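You operate a simulated robot arm through the tools that you are given. There is no shell and no other tool. Be economical: measure what you need, move in short steps, check, and stop when the job is done.

You run a simulated robot arm. Do the job below in one go: nothing can be reset, and whatever is moved stays where it is left.

Task
Badge in, run down the two screws on screen two, mark both white.
Fine: orange badge at the trolley reader; listed order, no red lamp; badge, driver and marker go back; hold the driver by its grip alone; the fixture's tried lock stays on.

Only the result counts: the job must be done as asked and must still hold three seconds after the hand-in. Knocking over, shifting, dropping, spilling or breaking anything else fails it.

Robot
A 6-joint arm with a two-finger parallel gripper on a trunk, on a base that drives. Base frame: it is fixed to the floor where the robot stands at the start and does not move with it; the origin is under the middle of the robot, x ahead of it, y to its left, z up. Lengths are in mm, angles in degrees, forces in N, time in s.
With the tool pointing down near the work surface it reaches from about 180 to 840 mm from the robot's upright axis, wherever it stands. Its first joint turns from -166.0 to 166.0 degrees. Places, roughly: blue screw [-200, -400, 1000]; card stand on the tool trolley [500, 300, 900]; green screw [-300, -400, 1000]; holster on the tool trolley [400, -100, 900]; marker cup on the tool trolley [300, 500, 900]; programme knob [500, 100, 900]; red screw [-300, -400, 1000]; something [100, -700, 900]; yellow nut [-500, -400, 1000]. Payload 3.91 kg.
The TCP is the grasp point between the finger pads, 30 mm short of the fingertips. In the tool frame z runs along the fingers and y along their closing line. The gripper opens to 110 mm. The fingers are 20 mm wide and 10 mm thick; the gripper's body (48 by 112 mm) begins 55 mm behind the TCP.
Orientation is told as [roll, pitch, yaw] about the base's x, y, z axes, in that order, counted from this pose: with the fingers straight down and closing along the base's y, the tool's x points along the base's -x, its y along +y and its z along -z.

Tools
- The arm moves only by the tool arm_command. Its argument "commands" is a list that holds one entry, the list of rows, each a list of 6 numbers: the shift along the tool's x, y, z in units of 150 mm (1.0 is 150 mm), then the turn, a rotation vector about the tool's x, y, z in units of 90 degrees (1.0 is 90 degrees). In form: [[[x, y, z, ax, ay, az], ...]]. A call has 1 to 8 rows; each row is the pose to reach, as a shift and turn from the pose commanded when the call began, along the tool's axes at that moment. "grip" is the finger opening in mm, from 0 to 110, set as the call begins (left out, the last holds). A call with a number of a shift or a turn outside -1 to 1 is refused whole. Rows are played at 5 a second. More than 50 mm and 8.6 degrees between two rows, or a gripper value outside its range, and nothing of the call is played. Where a pose cannot be reached the arm comes as near as it can. A force on the tool above 90 N (or 10 N above the force at the start of the call, whichever is more), or a blocked arm, ends the call early, and 0.2 s more pass. Each finger travels about 108 mm/s and halts on what it meets, pressing with about 43 N; the grip force reading is that of the motor and also rises with nothing between the fingers. The clock runs only during rows and for 0.2 s after the last one: add rows that repeat a pose to give the fingers time. The reply holds the time, the measured pose of the TCP, the force on the tool along the base axes, the opening and the grip force, in the units named above and with some noise, with the torque about the TCP (base axes, N m) and any sound that the robot's microphone picked up, and new pictures: "pictures" is both (left out), scene, wrist or none.
- Cameras (640 x 400 px; columns grow to the right, rows downward): "scene" is now at [-114.7, -58.1, 1539.5]; the picture's right is [-0.67, -0.74, 0.00], its down [-0.48, 0.43, -0.77] and it looks along [0.57, -0.51, -0.64] (base axes); focal length 214 px, centre (320, 200). "wrist" rides on the gripper at [77, 7, -114] in the tool frame; the picture's right is [-0.09, 1.00, 0.00], its down [-0.80, -0.07, -0.59] and it looks along [-0.59, -0.05, 0.80] (tool axes); focal length 270 px, centre (320, 200). There is no depth. A picture from a camera that has moved, and an enlarged one, comes with that camera's place and axes in the base frame and with its lens. The place of the scene camera against the robot may be out by one fixed shift of up to 12 mm in any direction.
- lift_body(by): slides the trunk up (or, below 0, down) by that many mm; the arm and the scene camera ride with it, the base frame stays. It gives what a move gives, with no picture.
- roll_base(legs): drives the robot by 1 to 6 legs, each [ahead, left, turn to the left] in mm, mm and degrees, along the robot's own axes; the way and the turn of a leg run together, so that a leg with both is an arc; at most 1500 mm and 180 degrees a leg. The arm and the cameras ride along, it lands a little off, and it stops where it bumps. It gives what a move gives, and a new picture of the scene camera.
- aim_head(pan, tilt): turns the head with the scene camera to pan (to the left, within 86 degrees either way) and tilt (down, from -29 to 69), counted from straight ahead of the robot. It gives what a move gives, and a new picture of the scene camera.
- zoom(camera, box): a new picture of the part [left, top, right, bottom] of that camera's present view, enlarged. No time passes.
- sign_off(): hands the job in; it is judged then, once.

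Go step by step. Nothing tells you exact positions but the pictures and the camera data: compare them with the known pose of the tool, close in by small moves and look again before you grip or let go. The budget is 120 turns and 260 pictures, counting those below and the enlarged ones. Unless the task says otherwise, let go and move clear before handing in.

The tools are called by a JSON object that holds its "fn" and its "kwargs". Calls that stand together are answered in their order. arm_command: Moves the arm, as the interface text tells. Its arguments: {"type":"object","properties":{"commands":{"type":"array","items":{"type":"array","items":{"type":"array","items":{"type":"number"}}}},"grip":{"type":"number"},"pictures":{"type":"string","enum":["both","scene","wrist","none"]}},"required":["commands"]} The other tools are called the same way: lift_body (by) slides the trunk up or down; roll_base (legs) drives the base; aim_head (pan, tilt) turns the head that bears the scene camera; zoom (camera, box) takes an enlarged picture of a part of a camera's view; sign_off () hands the job in.

At the start:

```text
clock: 0.0
tcp_pos: [329.2, -265.4, 1336.2]
tool_rot: [0.1, 0.0, 0.0]
force: [0.0, 0.3, 0.8]
torque: [0.03, 0.0, -0.02]
grip_width: 110.2
grasp_force: 0.1
trunk travel left (down, up): [-475.0, 65.0]
robot x, y, heading: [-2.3, -1.9, 0.1]
head pan, tilt: [-42.2, 40.0]
```

scene: 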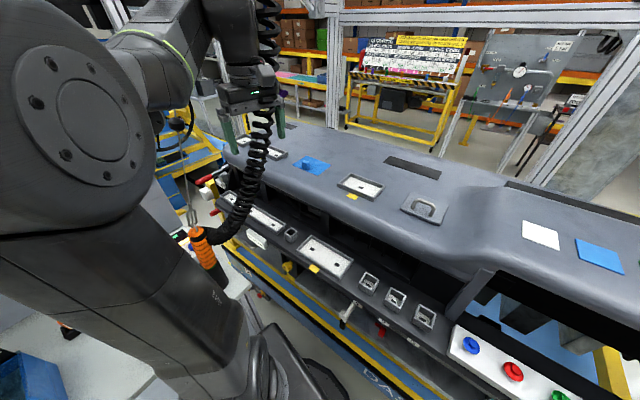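
wrist: 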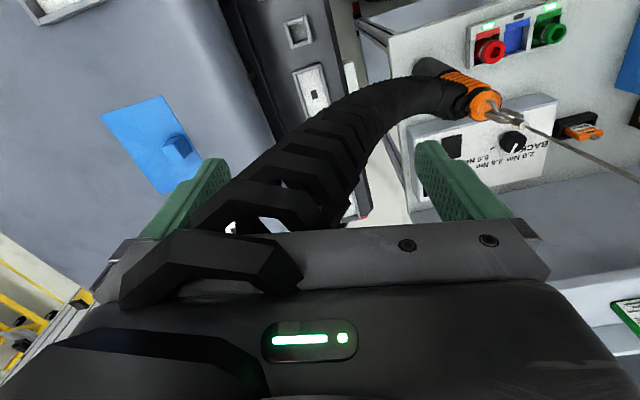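

I see the workbench to the right and the tool trolley ahead with driver, knob and badge. I'll look around with the head first.

{"fn": "aim_head", "kwargs": {"pan": 0, "tilt": 40}}

{"fn": "aim_head", "kwargs": {"pan": 40, "tilt": 40}}

{"fn": "aim_head", "kwargs": {"pan": -85, "tilt": 40}}

```text
clock: 1.1
tcp_pos: [330.4, -265.4, 1336.6]
tool_rot: [0.0, 0.0, -0.1]
force: [-0.5, 1.0, -0.4]
torque: [-0.02, 0.02, -0.02]
grip_width: 110.2
grasp_force: 0.1
trunk travel left (down, up): [-475.0, 65.0]
robot x, y, heading: [0.2, -0.7, 0.0]
head pan, tilt: [0.0, 40.0]
camera scene: at [-92.7, -1.0, 1539.4], right [0.0, -1.0, 0.0], down [-0.64, 0.0, -0.77], along [0.77, 0.0, -0.64], focal length 214 px, centre (320, 200)
```

scene: 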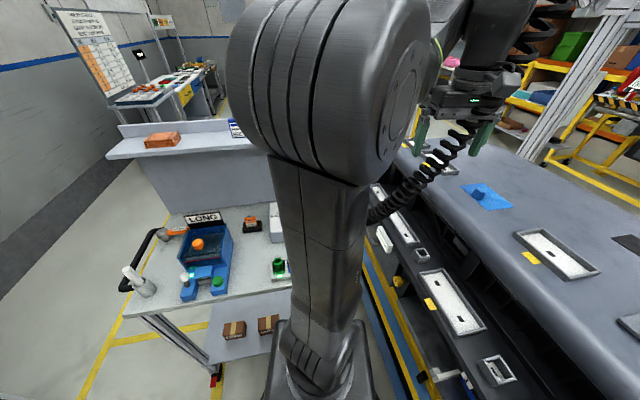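

```text
clock: 2.2
tcp_pos: [330.2, -266.2, 1337.8]
tool_rot: [0.0, 0.0, 0.0]
force: [0.1, 0.1, 0.2]
torque: [0.03, 0.03, -0.01]
grip_width: 110.0
grasp_force: 0.0
trunk travel left (down, up): [-475.0, 65.0]
robot x, y, heading: [1.4, -3.4, 0.2]
head pan, tilt: [40.0, 40.0]
camera scene: at [-112.5, 53.6, 1539.5], right [0.64, -0.77, 0.0], down [-0.49, -0.41, -0.77], along [0.59, 0.49, -0.64], focal length 214 px, centre (320, 200)
```

scene: 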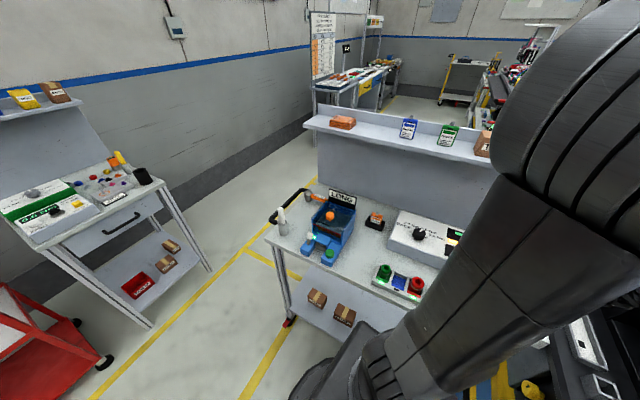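

```text
clock: 4.2
tcp_pos: [329.5, -265.3, 1337.3]
tool_rot: [0.0, 0.0, 0.0]
force: [-0.8, -0.3, -0.3]
torque: [-0.02, 0.0, 0.0]
grip_width: 109.8
grasp_force: 0.2
trunk travel left (down, up): [-475.0, 65.0]
robot x, y, heading: [-1.1, -0.4, 0.4]
head pan, tilt: [-85.0, 40.0]
camera scene: at [-170.2, -85.6, 1539.4], right [-1.0, -0.09, 0.0], down [-0.06, 0.64, -0.77], along [0.07, -0.76, -0.64], focal length 214 px, centre (320, 200)
```

scene: 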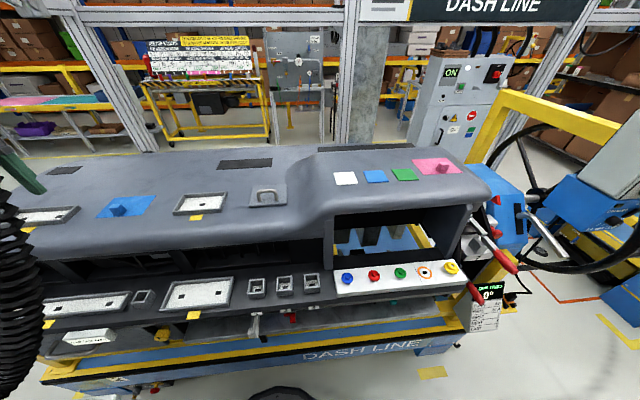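

A dash fixture with coloured fasteners on a white strip; a small screen with a list hangs at its right. I'll zoom.

{"fn": "zoom", "kwargs": {"camera": "scene", "box": [440, 260, 540, 340]}}

{"fn": "zoom", "kwargs": {"camera": "scene", "box": [320, 240, 480, 340]}}

{"fn": "zoom", "kwargs": {"camera": "scene", "box": [130, 20, 330, 145]}}

{"fn": "zoom", "kwargs": {"camera": "scene", "box": [400, 40, 540, 150]}}

```text
5.00 times, centred on (490, 300) of scene
camera zoom: at [-170.2, -85.6, 1539.4], right [-1.0, -0.09, 0.0], down [-0.06, 0.64, -0.77], along [0.07, -0.76, -0.64], focal length 1072 px, centre (-530, -300)
```

zoom: 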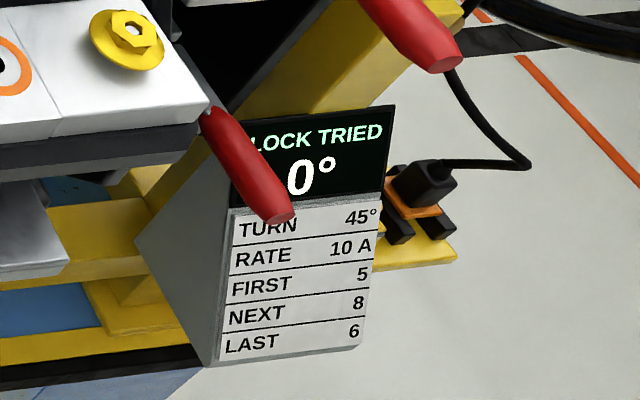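

```text
4.00 times, centred on (400, 290) of scene
camera zoom: at [-170.2, -85.6, 1539.4], right [-1.0, -0.09, 0.0], down [-0.06, 0.64, -0.77], along [0.07, -0.76, -0.64], focal length 858 px, centre (0, -160)
```

zoom: 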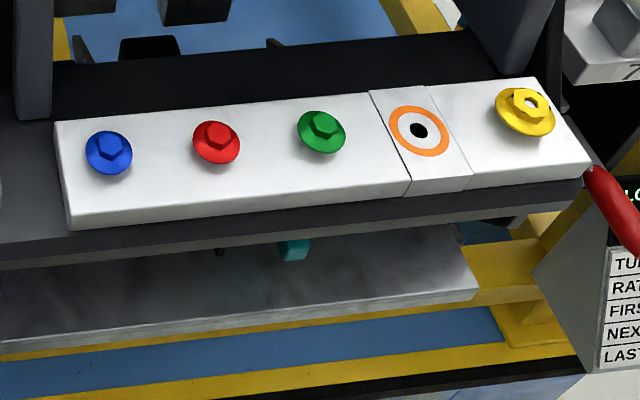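

```text
3.20 times, centred on (230, 82) of scene
camera zoom: at [-170.2, -85.6, 1539.4], right [-1.0, -0.09, 0.0], down [-0.06, 0.64, -0.77], along [0.07, -0.76, -0.64], focal length 686 px, centre (608, 576)
```

zoom: 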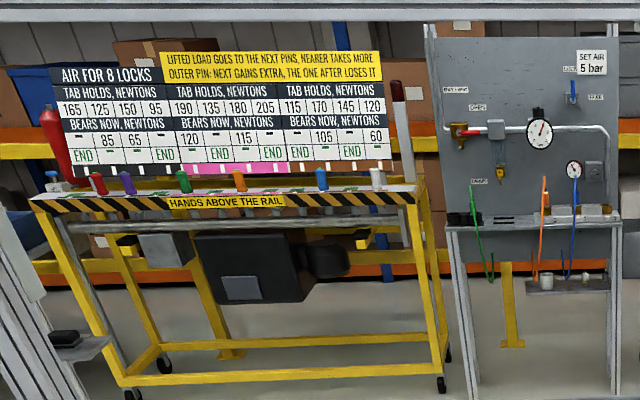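

```text
3.64 times, centred on (470, 95) of scene
camera zoom: at [-170.2, -85.6, 1539.4], right [-1.0, -0.09, 0.0], down [-0.06, 0.64, -0.77], along [0.07, -0.76, -0.64], focal length 780 px, centre (-226, 582)
```

zoom: 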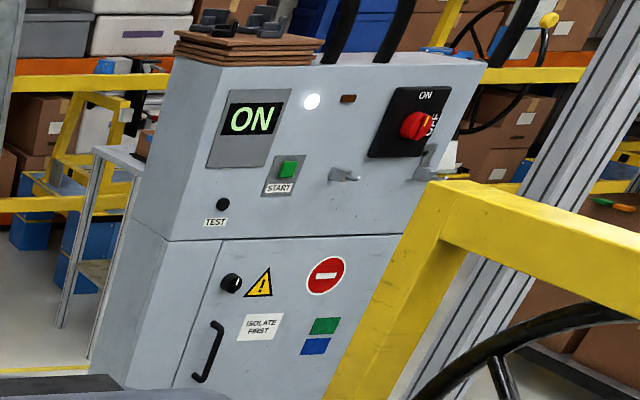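

The fixture panel belongs to its tilt lock; next I'll find "screen two" and inspect the trolley.

{"fn": "aim_head", "kwargs": {"pan": 25, "tilt": 50}}

{"fn": "zoom", "kwargs": {"camera": "wrist", "box": [400, 0, 640, 150]}}

{"fn": "aim_head", "kwargs": {"pan": 25, "tilt": 15}}

```text
clock: 6.1
tcp_pos: [329.3, -266.3, 1337.8]
tool_rot: [0.0, 0.0, 0.0]
force: [-0.4, -0.6, -0.2]
torque: [0.06, 0.02, 0.01]
grip_width: 109.9
grasp_force: 0.0
trunk travel left (down, up): [-475.0, 65.0]
robot x, y, heading: [-1.6, -2.2, 0.0]
head pan, tilt: [25.0, 50.0]
camera scene: at [-107.9, 31.5, 1525.3], right [0.42, -0.91, 0.0], down [-0.69, -0.32, -0.64], along [0.58, 0.27, -0.77], focal length 214 px, centre (320, 200)
```

scene: 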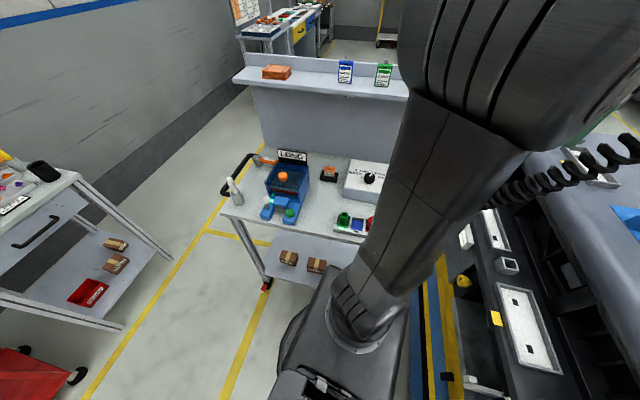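

```text
2.67 times, centred on (520, 75) of wrist
camera zoom: at [253.2, -258.0, 1451.5], right [0.09, 1.0, 0.0], down [0.8, -0.07, 0.59], along [0.59, -0.05, -0.8], focal length 721 px, centre (-213, 533)
```

zoom: 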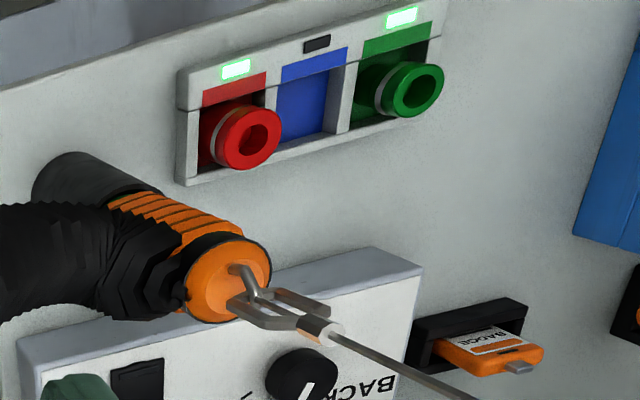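

```text
clock: 7.1
tcp_pos: [329.8, -264.8, 1337.1]
tool_rot: [0.0, 0.0, 0.0]
force: [-0.2, -0.3, -0.6]
torque: [-0.02, 0.02, -0.05]
grip_width: 110.1
grasp_force: 0.1
trunk travel left (down, up): [-475.0, 65.0]
robot x, y, heading: [0.4, 1.4, 0.1]
head pan, tilt: [25.0, 15.0]
camera scene: at [-93.0, 38.5, 1578.9], right [0.42, -0.91, 0.0], down [-0.24, -0.11, -0.97], along [0.88, 0.41, -0.26], focal length 214 px, centre (320, 200)
```

scene: 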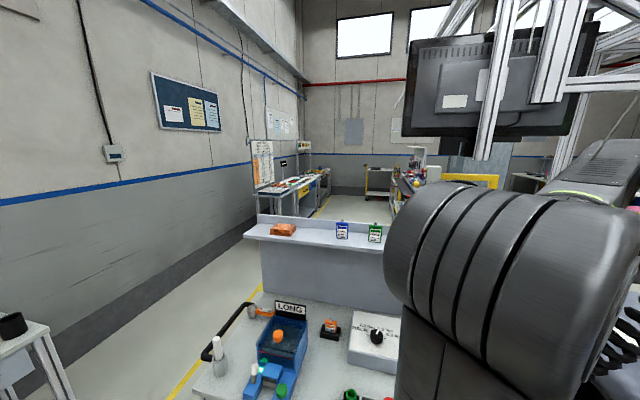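

The monitors hang overhead facing away or sideways. I'll look around for the screens.

{"fn": "aim_head", "kwargs": {"pan": -20, "tilt": -5}}

{"fn": "aim_head", "kwargs": {"pan": -80, "tilt": -5}}

{"fn": "aim_head", "kwargs": {"pan": 85, "tilt": 10}}

```text
clock: 8.2
tcp_pos: [330.4, -264.9, 1337.6]
tool_rot: [-0.1, 0.1, 0.0]
force: [0.1, -0.5, 0.1]
torque: [0.01, 0.02, 0.01]
grip_width: 110.2
grasp_force: 0.1
trunk travel left (down, up): [-475.0, 65.0]
robot x, y, heading: [0.5, 1.6, 0.0]
head pan, tilt: [-20.0, -5.0]
camera scene: at [-95.4, -30.8, 1610.9], right [-0.34, -0.94, 0.0], down [0.08, -0.03, -1.0], along [0.94, -0.34, 0.09], focal length 214 px, centre (320, 200)
```

scene: 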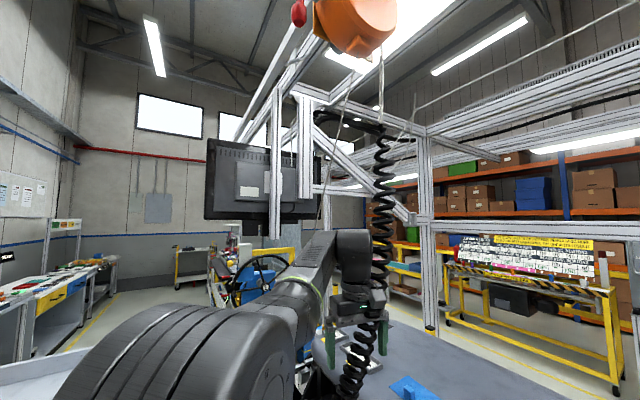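

```text
clock: 9.5
tcp_pos: [331.0, -264.9, 1337.4]
tool_rot: [0.1, 0.0, 0.0]
force: [0.0, -0.7, -0.6]
torque: [0.01, 0.0, -0.03]
grip_width: 110.0
grasp_force: 0.1
trunk travel left (down, up): [-475.0, 65.0]
robot x, y, heading: [2.6, 1.5, -0.0]
head pan, tilt: [-80.0, -5.0]
camera scene: at [-162.4, -87.1, 1610.9], right [-0.98, -0.17, 0.0], down [0.02, -0.09, -1.0], along [0.17, -0.98, 0.09], focal length 214 px, centre (320, 200)
```

scene: 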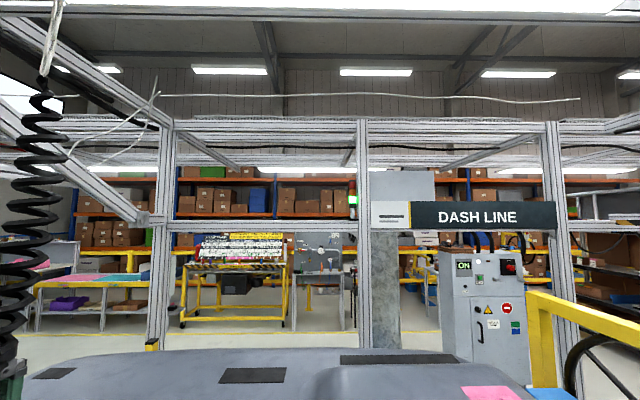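

```text
clock: 12.0
tcp_pos: [329.6, -265.6, 1335.6]
tool_rot: [0.0, -0.2, -0.1]
force: [-0.3, -1.1, 1.0]
torque: [-0.01, 0.0, 0.0]
grip_width: 110.0
grasp_force: 0.0
trunk travel left (down, up): [-475.0, 65.0]
robot x, y, heading: [0.8, -1.3, 0.1]
head pan, tilt: [85.0, 10.0]
camera scene: at [-169.5, 91.7, 1587.1], right [1.0, -0.09, 0.0], down [-0.02, -0.17, -0.98], along [0.09, 0.98, -0.17], focal length 214 px, centre (320, 200)
```

scene: 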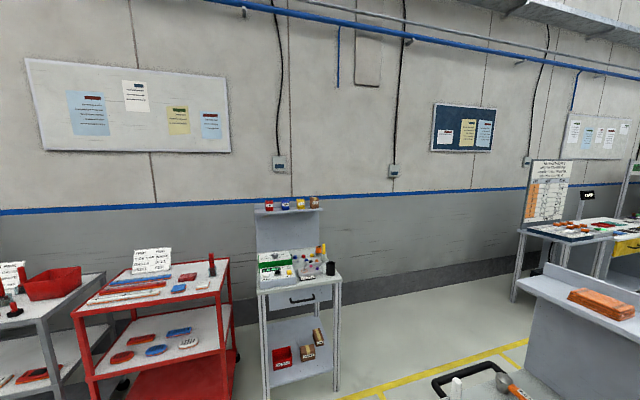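

No readable screen yet; it may be behind the robot. I'll check clearance around the base before turning.

{"fn": "aim_head", "kwargs": {"pan": -60, "tilt": 69}}

{"fn": "aim_head", "kwargs": {"pan": 60, "tilt": 69}}

{"fn": "aim_head", "kwargs": {"pan": -86, "tilt": 10}}

```text
clock: 14.3
tcp_pos: [329.5, -264.9, 1337.6]
tool_rot: [0.0, 0.0, 0.0]
force: [0.6, 0.8, 0.0]
torque: [-0.02, 0.01, 0.0]
grip_width: 109.9
grasp_force: 0.1
trunk travel left (down, up): [-475.0, 65.0]
robot x, y, heading: [-4.5, -1.2, 0.0]
head pan, tilt: [-60.0, 68.8]
camera scene: at [-149.7, -49.4, 1503.3], right [-0.87, -0.5, 0.0], down [-0.47, 0.81, -0.36], along [0.18, -0.31, -0.93], focal length 214 px, centre (320, 200)
```

scene: 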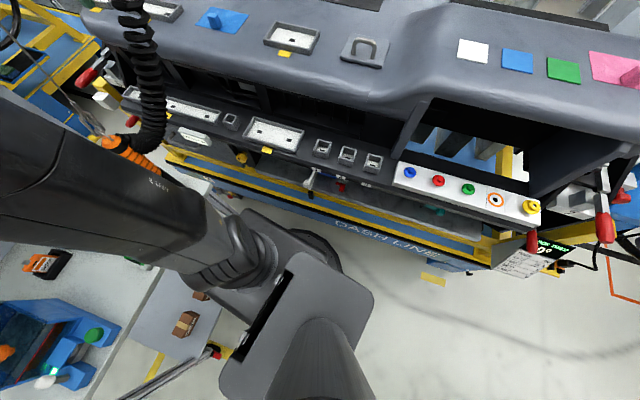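

```text
clock: 16.3
tcp_pos: [330.6, -265.5, 1336.8]
tool_rot: [0.0, 0.0, 0.0]
force: [-0.4, 0.3, -0.1]
torque: [-0.03, 0.0, 0.0]
grip_width: 110.1
grasp_force: 0.0
trunk travel left (down, up): [-475.0, 65.0]
robot x, y, heading: [0.7, -0.6, -0.1]
head pan, tilt: [60.0, 68.8]
camera scene: at [-149.7, 47.5, 1503.3], right [0.87, -0.5, 0.0], down [-0.47, -0.81, -0.36], along [0.18, 0.31, -0.93], focal length 214 px, centre (320, 200)
```

scene: 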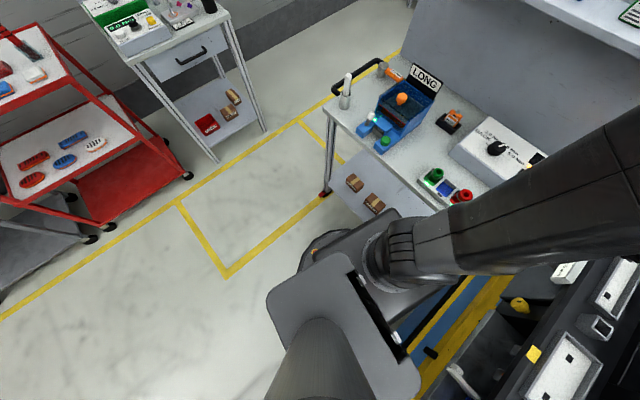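

```text
clock: 18.6
tcp_pos: [329.5, -265.7, 1337.1]
tool_rot: [0.0, 0.0, 0.0]
force: [0.5, 0.0, -0.8]
torque: [0.0, -0.01, 0.02]
grip_width: 110.0
grasp_force: 0.1
trunk travel left (down, up): [-475.0, 65.0]
robot x, y, heading: [3.3, 2.7, 0.1]
head pan, tilt: [-85.9, 10.0]
camera scene: at [-171.1, -93.7, 1587.1], right [-1.0, -0.07, 0.0], down [-0.01, 0.17, -0.98], along [0.07, -0.98, -0.17], focal length 214 px, centre (320, 200)
```

scene: 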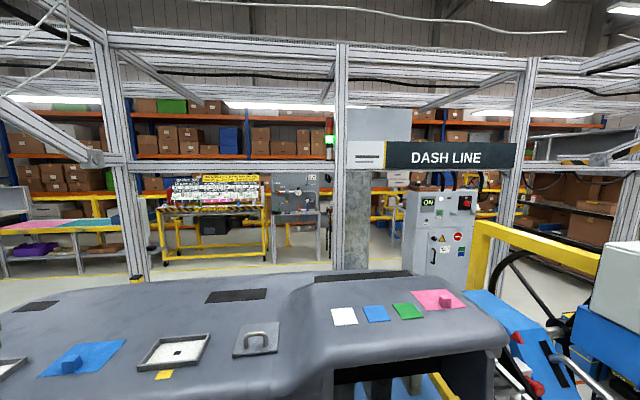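

I want to understand the coil hose near the gripper before I move anything.

{"fn": "aim_head", "kwargs": {"pan": -35, "tilt": 10}}

{"fn": "zoom", "kwargs": {"camera": "wrist", "box": [0, 0, 640, 400]}}

{"fn": "zoom", "kwargs": {"camera": "scene", "box": [200, 150, 440, 300]}}

```text
clock: 19.8
tcp_pos: [330.7, -264.5, 1337.6]
tool_rot: [0.0, 0.0, 0.1]
force: [0.3, 0.9, -0.1]
torque: [0.02, -0.01, 0.02]
grip_width: 110.0
grasp_force: 0.1
trunk travel left (down, up): [-475.0, 65.0]
robot x, y, heading: [1.6, -0.8, -0.2]
head pan, tilt: [-35.0, 10.0]
camera scene: at [-101.6, -54.4, 1587.1], right [-0.57, -0.82, 0.0], down [-0.14, 0.1, -0.98], along [0.81, -0.57, -0.17], focal length 214 px, centre (320, 200)
```

scene: 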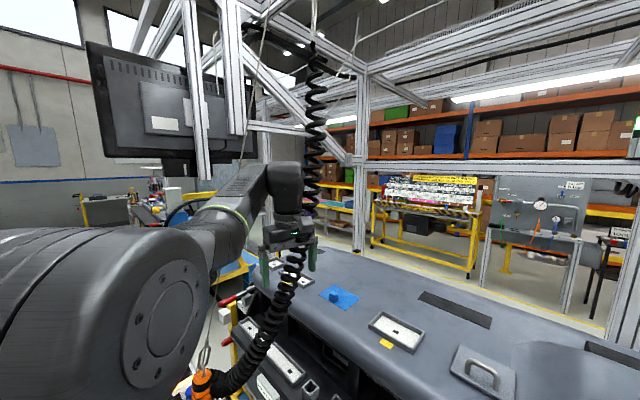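

```text
1.00 times, centred on (320, 200) of wrist (not enlarged: the box is as wide or as high as the picture)
camera zoom: at [253.2, -258.0, 1451.5], right [0.09, 1.0, 0.0], down [0.8, -0.07, 0.59], along [0.59, -0.05, -0.8], focal length 270 px, centre (320, 200)
```

zoom: 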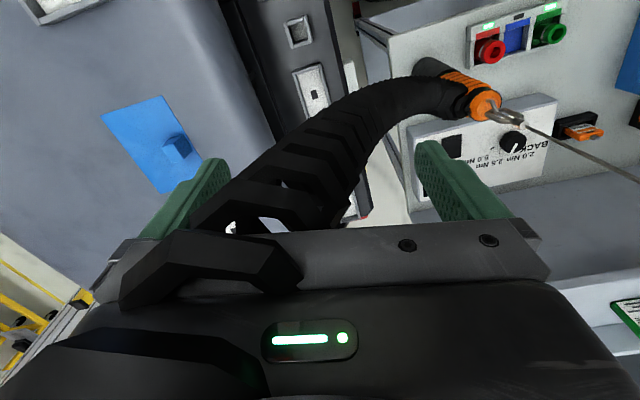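

```text
2.67 times, centred on (320, 225) of scene
camera zoom: at [-101.6, -54.4, 1587.1], right [-0.57, -0.82, 0.0], down [-0.14, 0.1, -0.98], along [0.81, -0.57, -0.17], focal length 572 px, centre (320, 133)
```

zoom: 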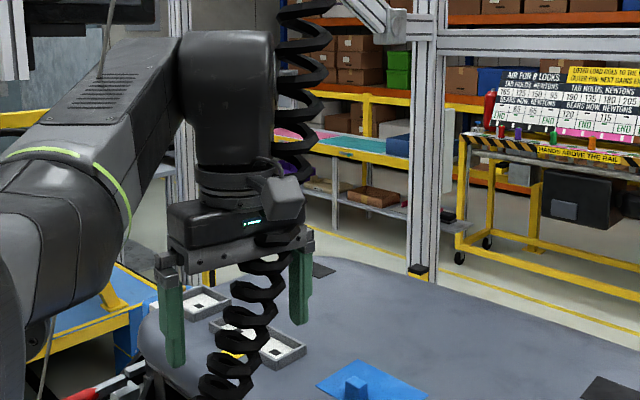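

The coil passes right through the gripper body with no force, so it is only drawn. I'll back off a little and turn right to see what is behind the robot.

{"fn": "roll_base", "kwargs": {"legs": [[-200, 150, 0], [0, 0, -90]]}}

{"fn": "aim_head", "kwargs": {"pan": -80, "tilt": 10}}

{"fn": "aim_head", "kwargs": {"pan": 80, "tilt": 10}}

```text
clock: 25.5
tcp_pos: [-464.7, -177.6, 1337.8]
tool_rot: [0.0, 0.0, -90.8]
force: [0.5, 0.1, 0.1]
torque: [-0.02, -0.03, -0.01]
grip_width: 109.8
grasp_force: 0.0
trunk travel left (down, up): [-475.0, 65.0]
robot x, y, heading: [-195.5, 147.9, -90.8]
head pan, tilt: [-35.0, 10.0]
camera scene: at [-254.1, 242.6, 1587.1], right [-0.81, 0.58, 0.0], down [0.1, 0.14, -0.98], along [-0.58, -0.8, -0.17], focal length 214 px, centre (320, 200)
```

scene: 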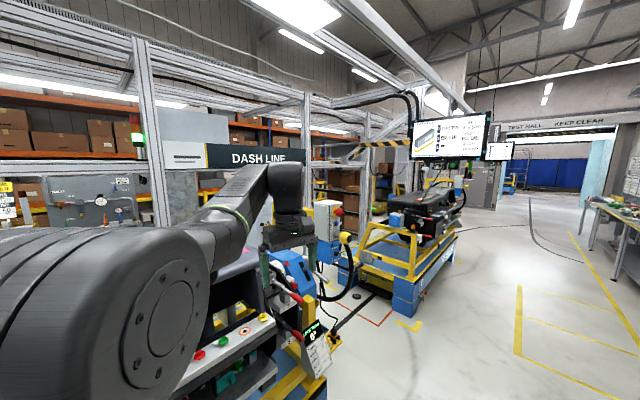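

```text
clock: 26.6
tcp_pos: [-465.0, -177.6, 1336.6]
tool_rot: [0.0, -0.1, -90.8]
force: [0.7, 0.2, 0.3]
torque: [0.03, 0.02, 0.02]
grip_width: 110.2
grasp_force: 0.0
trunk travel left (down, up): [-475.0, 65.0]
robot x, y, heading: [-195.9, 148.6, -90.7]
head pan, tilt: [-80.0, 10.0]
camera scene: at [-291.5, 303.0, 1587.1], right [-0.16, 0.99, 0.0], down [0.17, 0.03, -0.98], along [-0.97, -0.16, -0.17], focal length 214 px, centre (320, 200)
```

scene: 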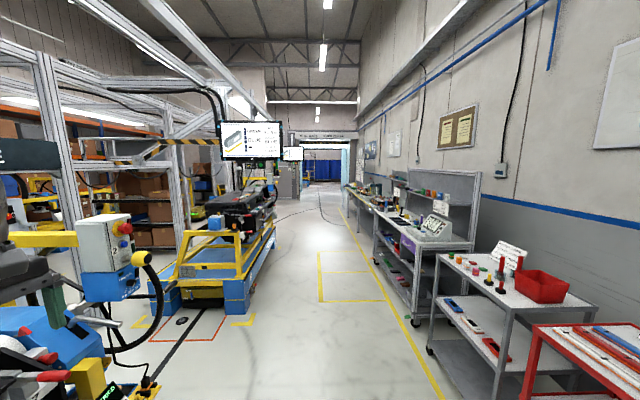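

```text
clock: 29.1
tcp_pos: [-464.4, -176.3, 1337.2]
tool_rot: [-0.1, 0.0, -90.7]
force: [0.9, -0.3, 0.7]
torque: [-0.04, 0.03, 0.01]
grip_width: 109.8
grasp_force: 0.1
trunk travel left (down, up): [-475.0, 65.0]
robot x, y, heading: [-193.8, 148.9, -90.6]
head pan, tilt: [80.0, 10.0]
camera scene: at [-108.4, 300.6, 1587.1], right [-0.19, -0.98, 0.0], down [-0.17, 0.03, -0.98], along [0.97, -0.18, -0.17], focal length 214 px, centre (320, 200)
```

scene: 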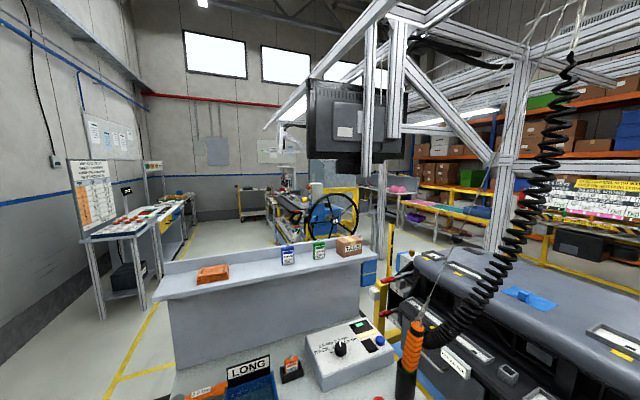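

Now I see screens facing us down the line. Zooming in on them.

{"fn": "zoom", "kwargs": {"camera": "scene", "box": [180, 310, 460, 400]}}

{"fn": "aim_head", "kwargs": {"pan": -65, "tilt": 0}}

{"fn": "zoom", "kwargs": {"camera": "scene", "box": [255, 135, 415, 235]}}

{"fn": "zoom", "kwargs": {"camera": "scene", "box": [290, 150, 354, 190]}}

```text
2.29 times, centred on (320, 355) of scene
camera zoom: at [-108.4, 300.6, 1587.1], right [-0.19, -0.98, 0.0], down [-0.17, 0.03, -0.98], along [0.97, -0.18, -0.17], focal length 490 px, centre (320, -154)
```

zoom: 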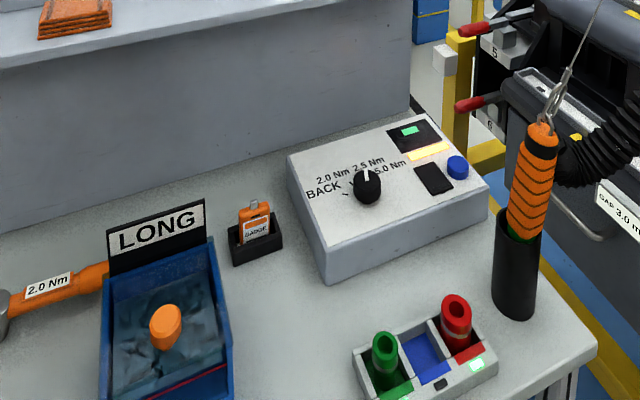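

```text
clock: 31.4
tcp_pos: [-464.3, -177.6, 1336.5]
tool_rot: [-0.1, 0.0, -90.8]
force: [-0.8, -0.3, -0.5]
torque: [-0.03, -0.01, 0.01]
grip_width: 109.9
grasp_force: 0.0
trunk travel left (down, up): [-475.0, 65.0]
robot x, y, heading: [-195.7, 150.7, -90.7]
head pan, tilt: [-65.0, 0.0]
camera scene: at [-281.8, 281.0, 1603.1], right [-0.41, 0.91, 0.0], down [0.0, 0.0, -1.0], along [-0.91, -0.41, 0.0], focal length 214 px, centre (320, 200)
```

scene: 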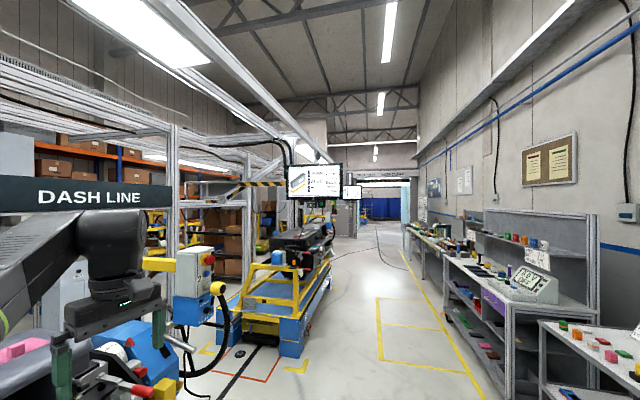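

```text
4.00 times, centred on (335, 185) of scene
camera zoom: at [-281.8, 281.0, 1603.1], right [-0.41, 0.91, 0.0], down [0.0, 0.0, -1.0], along [-0.91, -0.41, 0.0], focal length 858 px, centre (260, 260)
```

zoom: 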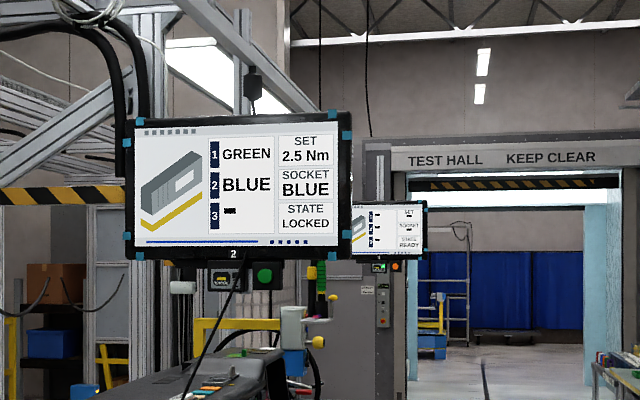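

```text
10.00 times, centred on (322, 170) of scene
camera zoom: at [-281.8, 281.0, 1603.1], right [-0.41, 0.91, 0.0], down [0.0, 0.0, -1.0], along [-0.91, -0.41, 0.0], focal length 2145 px, centre (300, 500)
```

zoom: 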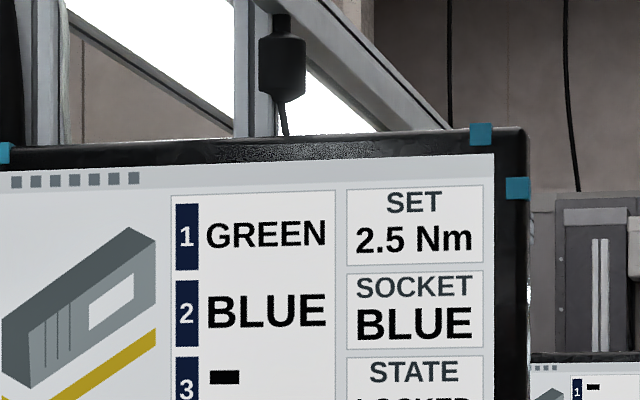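

Screen two lists 1 GREEN, 2 BLUE, 2.5 Nm, blue socket, state locked. From here the trolley view is unobstructed, so I'll inspect it closely.

{"fn": "aim_head", "kwargs": {"pan": 86, "tilt": 40}}

{"fn": "zoom", "kwargs": {"camera": "scene", "box": [190, 130, 350, 230]}}

{"fn": "zoom", "kwargs": {"camera": "scene", "box": [330, 90, 490, 190]}}

```text
clock: 33.7
tcp_pos: [-463.2, -177.7, 1337.4]
tool_rot: [0.0, 0.0, -90.9]
force: [0.2, -0.2, 0.3]
torque: [-0.01, -0.01, 0.03]
grip_width: 110.2
grasp_force: 0.1
trunk travel left (down, up): [-475.0, 65.0]
robot x, y, heading: [-192.3, 151.2, -90.9]
head pan, tilt: [85.9, 40.0]
camera scene: at [-115.0, 310.8, 1539.5], right [-0.08, -1.0, 0.0], down [-0.64, 0.05, -0.77], along [0.76, -0.06, -0.64], focal length 214 px, centre (320, 200)
```

scene: 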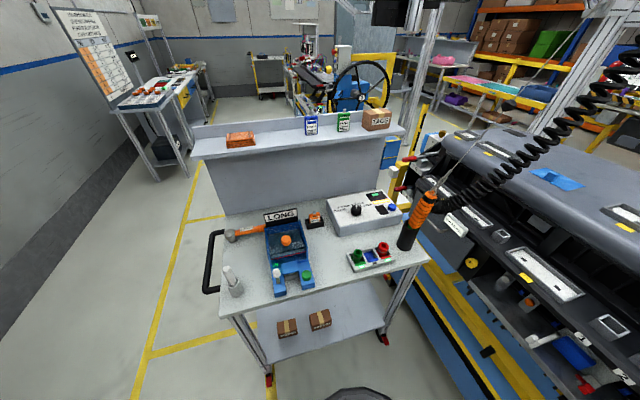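

```text
4.00 times, centred on (270, 180) of scene
camera zoom: at [-115.0, 310.8, 1539.5], right [-0.08, -1.0, 0.0], down [-0.64, 0.05, -0.77], along [0.76, -0.06, -0.64], focal length 858 px, centre (520, 280)
```

zoom: 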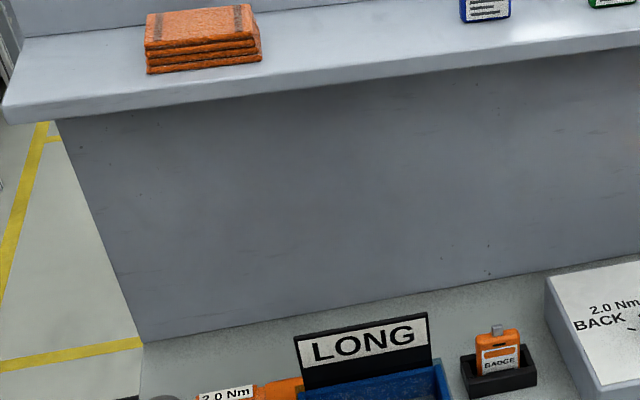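

```text
4.00 times, centred on (410, 140) of scene
camera zoom: at [-115.0, 310.8, 1539.5], right [-0.08, -1.0, 0.0], down [-0.64, 0.05, -0.77], along [0.76, -0.06, -0.64], focal length 858 px, centre (-40, 440)
```

zoom: 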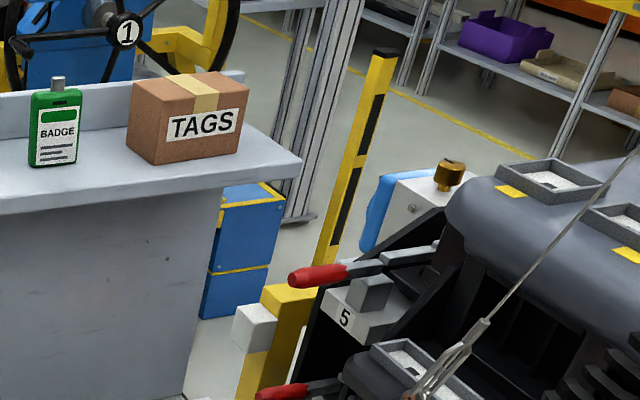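

{"fn": "zoom", "kwargs": {"camera": "scene", "box": [320, 180, 448, 270]}}

{"fn": "zoom", "kwargs": {"camera": "scene", "box": [210, 205, 340, 305]}}

```text
4.44 times, centred on (384, 225) of scene
camera zoom: at [-115.0, 310.8, 1539.5], right [-0.08, -1.0, 0.0], down [-0.64, 0.05, -0.77], along [0.76, -0.06, -0.64], focal length 953 px, centre (36, 89)
```

zoom: 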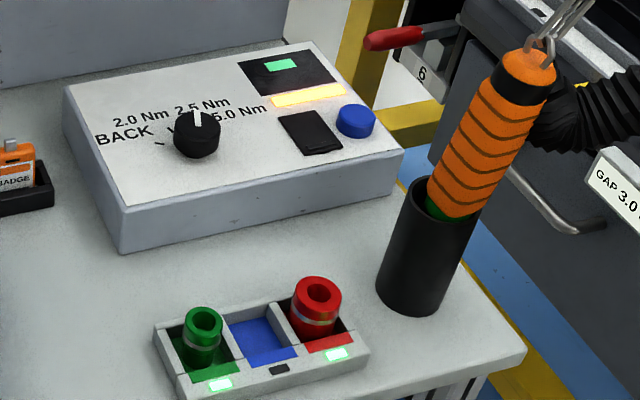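

```text
4.00 times, centred on (275, 255) of scene
camera zoom: at [-115.0, 310.8, 1539.5], right [-0.08, -1.0, 0.0], down [-0.64, 0.05, -0.77], along [0.76, -0.06, -0.64], focal length 858 px, centre (500, -20)
```

zoom: 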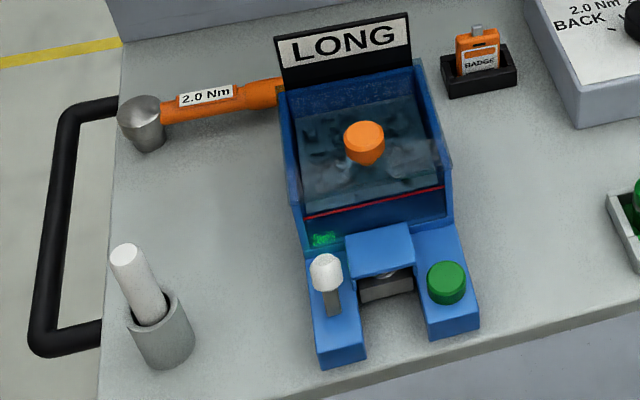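

I see the orange badge in its stand, the controller box with knob, black reader pad and blue button, the driver in its holster, the white marker in its cup. I'll place the robot centrally at heading −45°, so both work areas are in reach and view.

{"fn": "roll_base", "kwargs": {"legs": [[50, 95, 0], [0, 0, 45]]}}

{"fn": "aim_head", "kwargs": {"pan": 65, "tilt": 40}}

{"fn": "zoom", "kwargs": {"camera": "scene", "box": [300, 180, 460, 280]}}

```text
clock: 37.0
tcp_pos: [-57.8, -324.5, 1337.1]
tool_rot: [0.0, 0.0, -45.5]
force: [0.6, -0.3, -0.6]
torque: [0.05, -0.02, 0.03]
grip_width: 110.1
grasp_force: 0.1
trunk travel left (down, up): [-475.0, 65.0]
robot x, y, heading: [-99.9, 96.8, -45.3]
head pan, tilt: [85.9, 40.0]
camera scene: at [-162.7, 272.3, 1539.5], right [0.65, -0.76, 0.0], down [-0.49, -0.42, -0.77], along [0.58, 0.5, -0.64], focal length 214 px, centre (320, 200)
```

scene: 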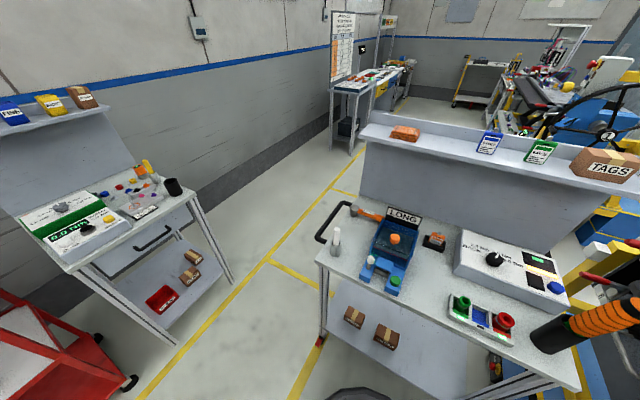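

```text
clock: 37.8
tcp_pos: [-57.7, -324.1, 1336.8]
tool_rot: [-0.1, 0.1, -45.4]
force: [0.9, 0.8, -0.2]
torque: [-0.01, -0.01, 0.01]
grip_width: 110.0
grasp_force: 0.0
trunk travel left (down, up): [-475.0, 65.0]
robot x, y, heading: [-103.6, 97.6, -45.3]
head pan, tilt: [65.0, 40.0]
camera scene: at [-147.3, 245.7, 1539.5], right [0.34, -0.94, 0.0], down [-0.61, -0.22, -0.77], along [0.72, 0.26, -0.64], focal length 214 px, centre (320, 200)
```

scene: 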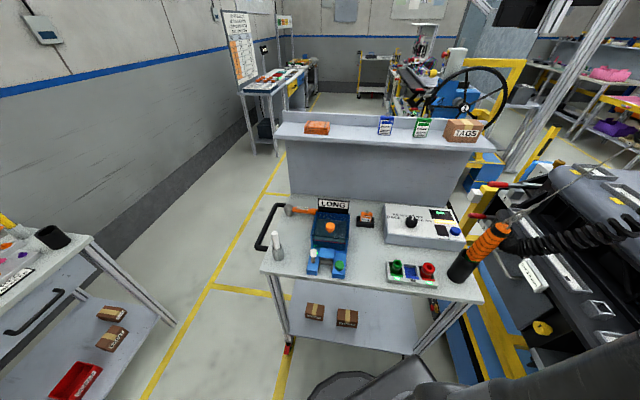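

```text
4.00 times, centred on (380, 230) of scene
camera zoom: at [-147.3, 245.7, 1539.5], right [0.34, -0.94, 0.0], down [-0.61, -0.22, -0.77], along [0.72, 0.26, -0.64], focal length 858 px, centre (80, 80)
```

zoom: 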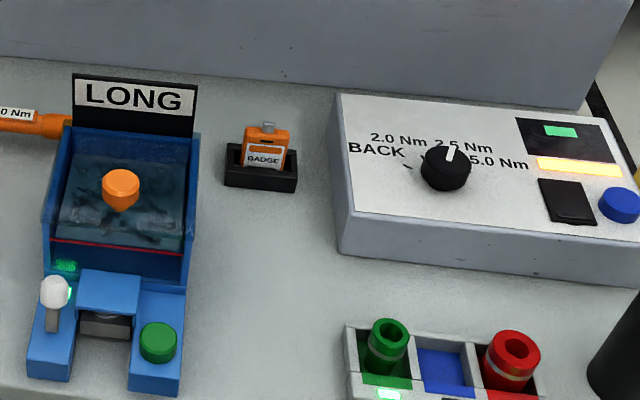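

The badge is at about (490, 283, 930). I swing the arm over to the trolley, staying high and inside of the driver's wire.

{"fn": "arm_command", "kwargs": {"commands": [[[0, 0.167, 0, 0, 0, -0.084], [0, 0.333, 0, 0, 0, -0.168], [0, 0.5, 0, 0, 0, -0.252], [0, 0.667, 0, 0, 0, -0.336], [0, 0.833, 0, 0, 0, -0.42], [0, 1, 0, 0, 0, -0.504]]], "pictures": "none"}}

{"fn": "arm_command", "kwargs": {"commands": [[[-0.2, 0.2, 0, 0, 0, 0], [-0.4, 0.4, 0, 0, 0, 0], [-0.6, 0.6, 0, 0, 0, 0], [-0.8, 0.8, 0, 0, 0, 0], [-1, 1, 0, 0, 0, 0]]], "pictures": "none"}}

{"fn": "arm_command", "kwargs": {"commands": [[[-0.2, 0.2, 0, 0, 0, 0], [-0.4, 0.4, 0, 0, 0, 0], [-0.6, 0.6, 0, 0, 0, 0], [-0.8, 0.8, 0, 0, 0, 0], [-1, 1, 0, 0, 0, 0]]]}}

```text
clock: 39.2
tcp_pos: [50.8, -217.8, 1334.3]
tool_rot: [0.0, -0.1, 0.1]
force: [-0.1, 0.8, 0.3]
torque: [-0.07, -0.01, -0.01]
grip_width: 110.1
grasp_force: 0.0
trunk travel left (down, up): [-475.0, 65.0]
robot x, y, heading: [-101.5, 97.0, -45.7]
head pan, tilt: [65.0, 40.0]
```

```text
clock: 40.4
tcp_pos: [201.6, -68.7, 1337.6]
tool_rot: [0.1, 0.1, -0.1]
force: [-0.6, -0.2, 0.1]
torque: [-0.01, 0.01, 0.01]
grip_width: 110.1
grasp_force: 0.0
trunk travel left (down, up): [-475.0, 65.0]
robot x, y, heading: [-100.5, 96.4, -45.3]
head pan, tilt: [65.0, 40.0]
```

```text
clock: 41.6
tcp_pos: [351.7, 81.3, 1333.4]
tool_rot: [-0.1, 0.1, 0.0]
force: [0.1, 0.2, 0.3]
torque: [-0.02, 0.03, 0.01]
grip_width: 109.9
grasp_force: 0.0
trunk travel left (down, up): [-475.0, 65.0]
robot x, y, heading: [-100.1, 97.2, -45.5]
head pan, tilt: [65.0, 40.0]
camera scene: at [-146.1, 246.3, 1539.4], right [0.34, -0.94, 0.0], down [-0.61, -0.22, -0.77], along [0.72, 0.26, -0.64], focal length 214 px, centre (320, 200)
camera wrist: at [274.6, 89.2, 1447.5], right [0.09, 1.0, 0.0], down [0.8, -0.07, 0.59], along [0.59, -0.05, -0.8], focal length 270 px, centre (320, 200)
```

scene: 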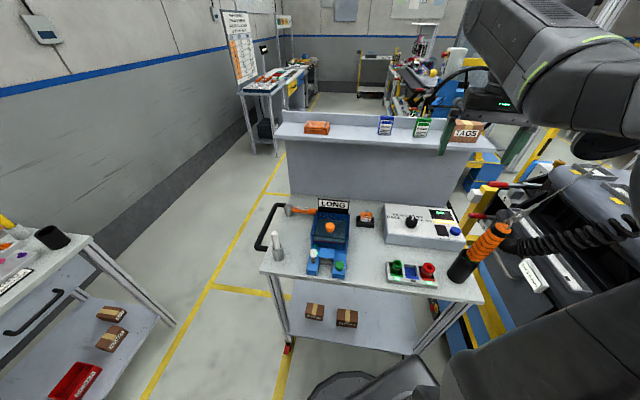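
wrist: 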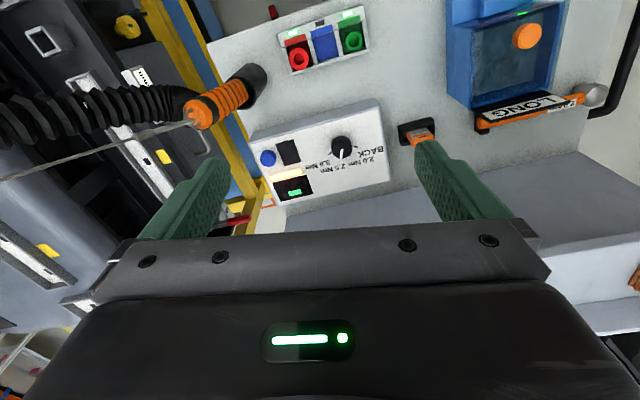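

The wrist camera looks onto the trolley. Zooming on controller and badge.

{"fn": "zoom", "kwargs": {"camera": "wrist", "box": [240, 80, 464, 220]}}

{"fn": "zoom", "kwargs": {"camera": "wrist", "box": [150, 0, 390, 150]}}

```text
2.86 times, centred on (352, 150) of wrist
camera zoom: at [274.6, 89.2, 1447.5], right [0.09, 1.0, 0.0], down [0.8, -0.07, 0.59], along [0.59, -0.05, -0.8], focal length 772 px, centre (229, 343)
```

zoom: 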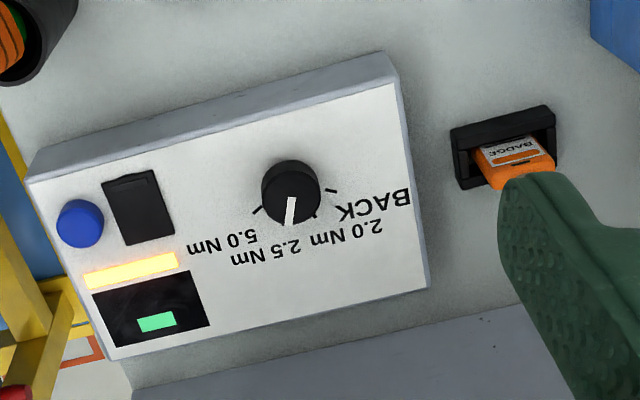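

```text
2.67 times, centred on (270, 75) of wrist
camera zoom: at [274.6, 89.2, 1447.5], right [0.09, 1.0, 0.0], down [0.8, -0.07, 0.59], along [0.59, -0.05, -0.8], focal length 721 px, centre (453, 533)
```

zoom: 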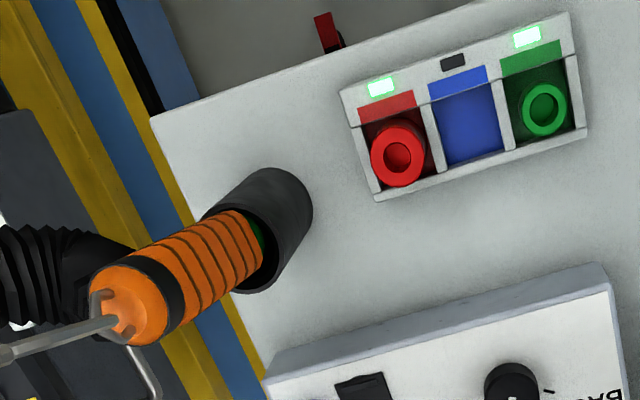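

Knob already sits on 2.5 Nm; trolley is turned about 10°. I move over toward the badge and match that yaw.

{"fn": "arm_command", "kwargs": {"commands": [[[-0.144, 0.2, 0.2, 0, 0, -0.022], [-0.288, 0.4, 0.4, 0, 0, -0.044], [-0.432, 0.6, 0.6, 0, 0, -0.066], [-0.576, 0.8, 0.8, 0, 0, -0.089], [-0.72, 1, 1, 0, 0, -0.111]]], "grip": 80}}

```text
clock: 42.8
tcp_pos: [454.6, 233.4, 1188.2]
tool_rot: [0.0, 0.1, 10.0]
force: [0.0, 0.7, -0.5]
torque: [0.0, -0.01, 0.04]
grip_width: 79.9
grasp_force: 0.1
trunk travel left (down, up): [-475.0, 65.0]
robot x, y, heading: [-99.3, 97.6, -45.4]
head pan, tilt: [65.0, 40.0]
camera scene: at [-146.3, 246.4, 1539.4], right [0.34, -0.94, 0.0], down [-0.61, -0.22, -0.77], along [0.72, 0.26, -0.64], focal length 214 px, centre (320, 200)
camera wrist: at [378.1, 228.1, 1301.7], right [-0.09, 1.0, 0.0], down [0.8, 0.07, 0.59], along [0.59, 0.05, -0.8], focal length 270 px, centre (320, 200)
```

scene: 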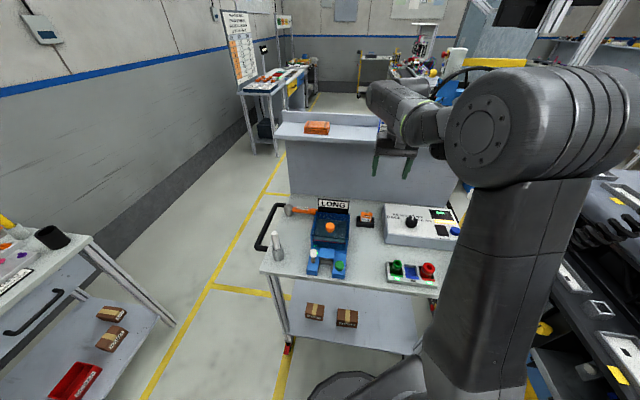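
wrist: 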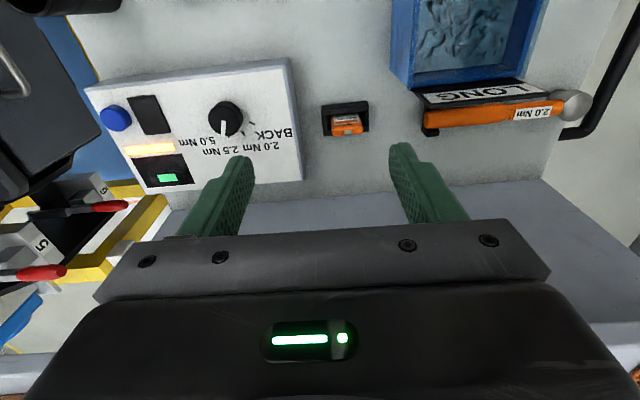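

Badge triangulates to about (509, 279, 920). I descend above it and look again.

{"fn": "arm_command", "kwargs": {"commands": [[[-0.095, 0.061, 0.245, 0, 0, 0], [-0.19, 0.122, 0.49, 0, 0, 0], [-0.285, 0.183, 0.735, 0, 0, 0], [-0.38, 0.244, 0.95, 0, 0, 0]]]}}

{"fn": "zoom", "kwargs": {"camera": "wrist", "box": [200, 60, 440, 210]}}

```text
clock: 43.8
tcp_pos: [504.3, 280.1, 1045.6]
tool_rot: [0.1, 0.0, 10.0]
force: [-0.4, -0.4, 0.0]
torque: [-0.01, 0.01, -0.01]
grip_width: 80.2
grasp_force: 0.1
trunk travel left (down, up): [-475.0, 65.0]
robot x, y, heading: [-97.7, 94.9, -45.4]
head pan, tilt: [65.0, 40.0]
camera scene: at [-146.3, 246.2, 1539.5], right [0.34, -0.94, 0.0], down [-0.61, -0.22, -0.77], along [0.72, 0.26, -0.64], focal length 214 px, centre (320, 200)
camera wrist: at [428.1, 273.1, 1159.8], right [-0.09, 1.0, 0.0], down [0.8, 0.07, 0.59], along [0.59, 0.05, -0.8], focal length 270 px, centre (320, 200)
```

scene: 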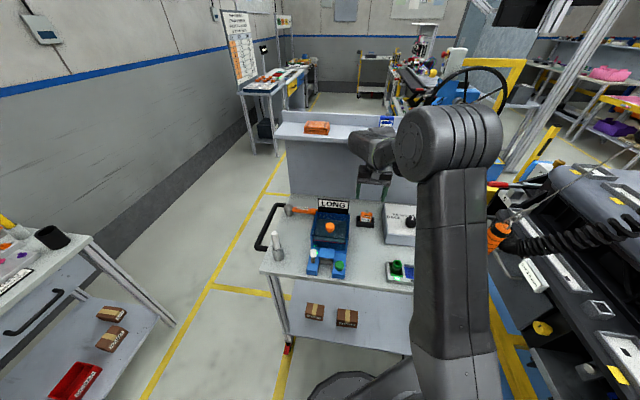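
wrist: 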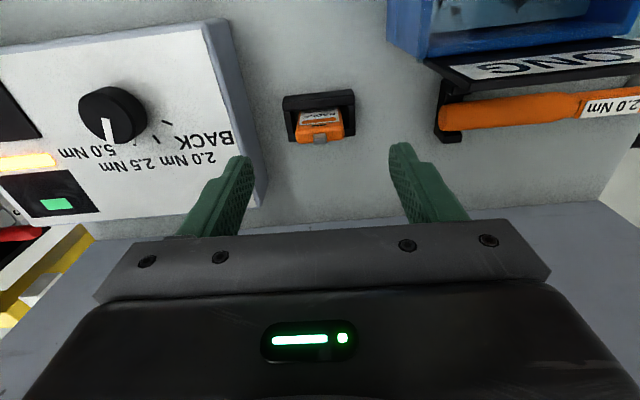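

```text
2.67 times, centred on (320, 135) of wrist
camera zoom: at [428.1, 273.1, 1159.8], right [-0.09, 1.0, 0.0], down [0.8, 0.07, 0.59], along [0.59, 0.05, -0.8], focal length 721 px, centre (320, 373)
```

zoom: 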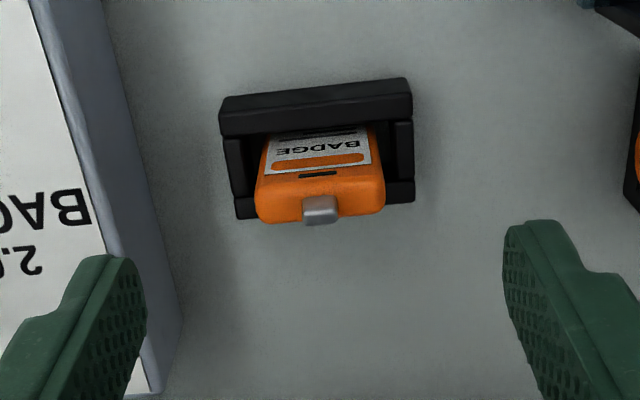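

Aligned in y; badge top near z 938. I shift +17 mm in x and lower part way, then check.

{"fn": "arm_command", "kwargs": {"commands": [[[-0.06, -0.007, 0.2, 0, 0, 0], [-0.113, -0.013, 0.4, 0, 0, 0]]], "pictures": "wrist"}}

{"fn": "zoom", "kwargs": {"camera": "scene", "box": [310, 150, 430, 240]}}

```text
clock: 44.4
tcp_pos: [525.7, 277.2, 985.4]
tool_rot: [0.0, 0.0, 10.0]
force: [0.9, 0.5, -0.6]
torque: [0.01, 0.04, 0.04]
grip_width: 79.8
grasp_force: 0.0
trunk travel left (down, up): [-475.0, 65.0]
robot x, y, heading: [-100.5, 97.5, -45.4]
head pan, tilt: [65.0, 40.0]
camera wrist: at [448.4, 271.7, 1099.1], right [-0.09, 1.0, 0.0], down [0.8, 0.07, 0.59], along [0.59, 0.05, -0.8], focal length 270 px, centre (320, 200)
```

wrist: 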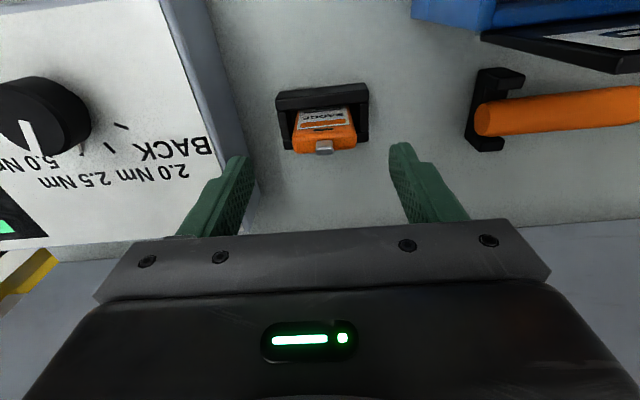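

```text
4.44 times, centred on (370, 195) of scene
camera zoom: at [-146.4, 246.0, 1539.5], right [0.34, -0.94, 0.0], down [-0.61, -0.22, -0.77], along [0.72, 0.26, -0.64], focal length 953 px, centre (98, 222)
```

zoom: 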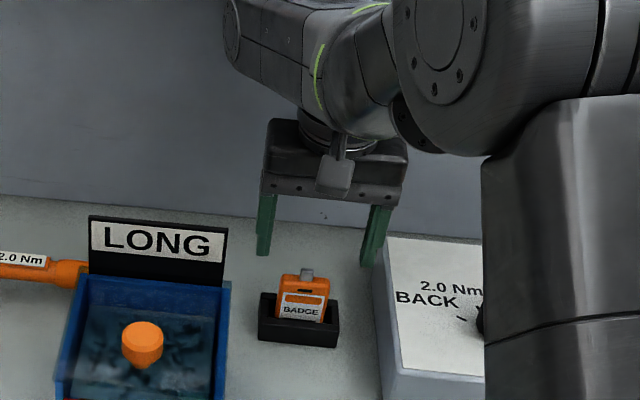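

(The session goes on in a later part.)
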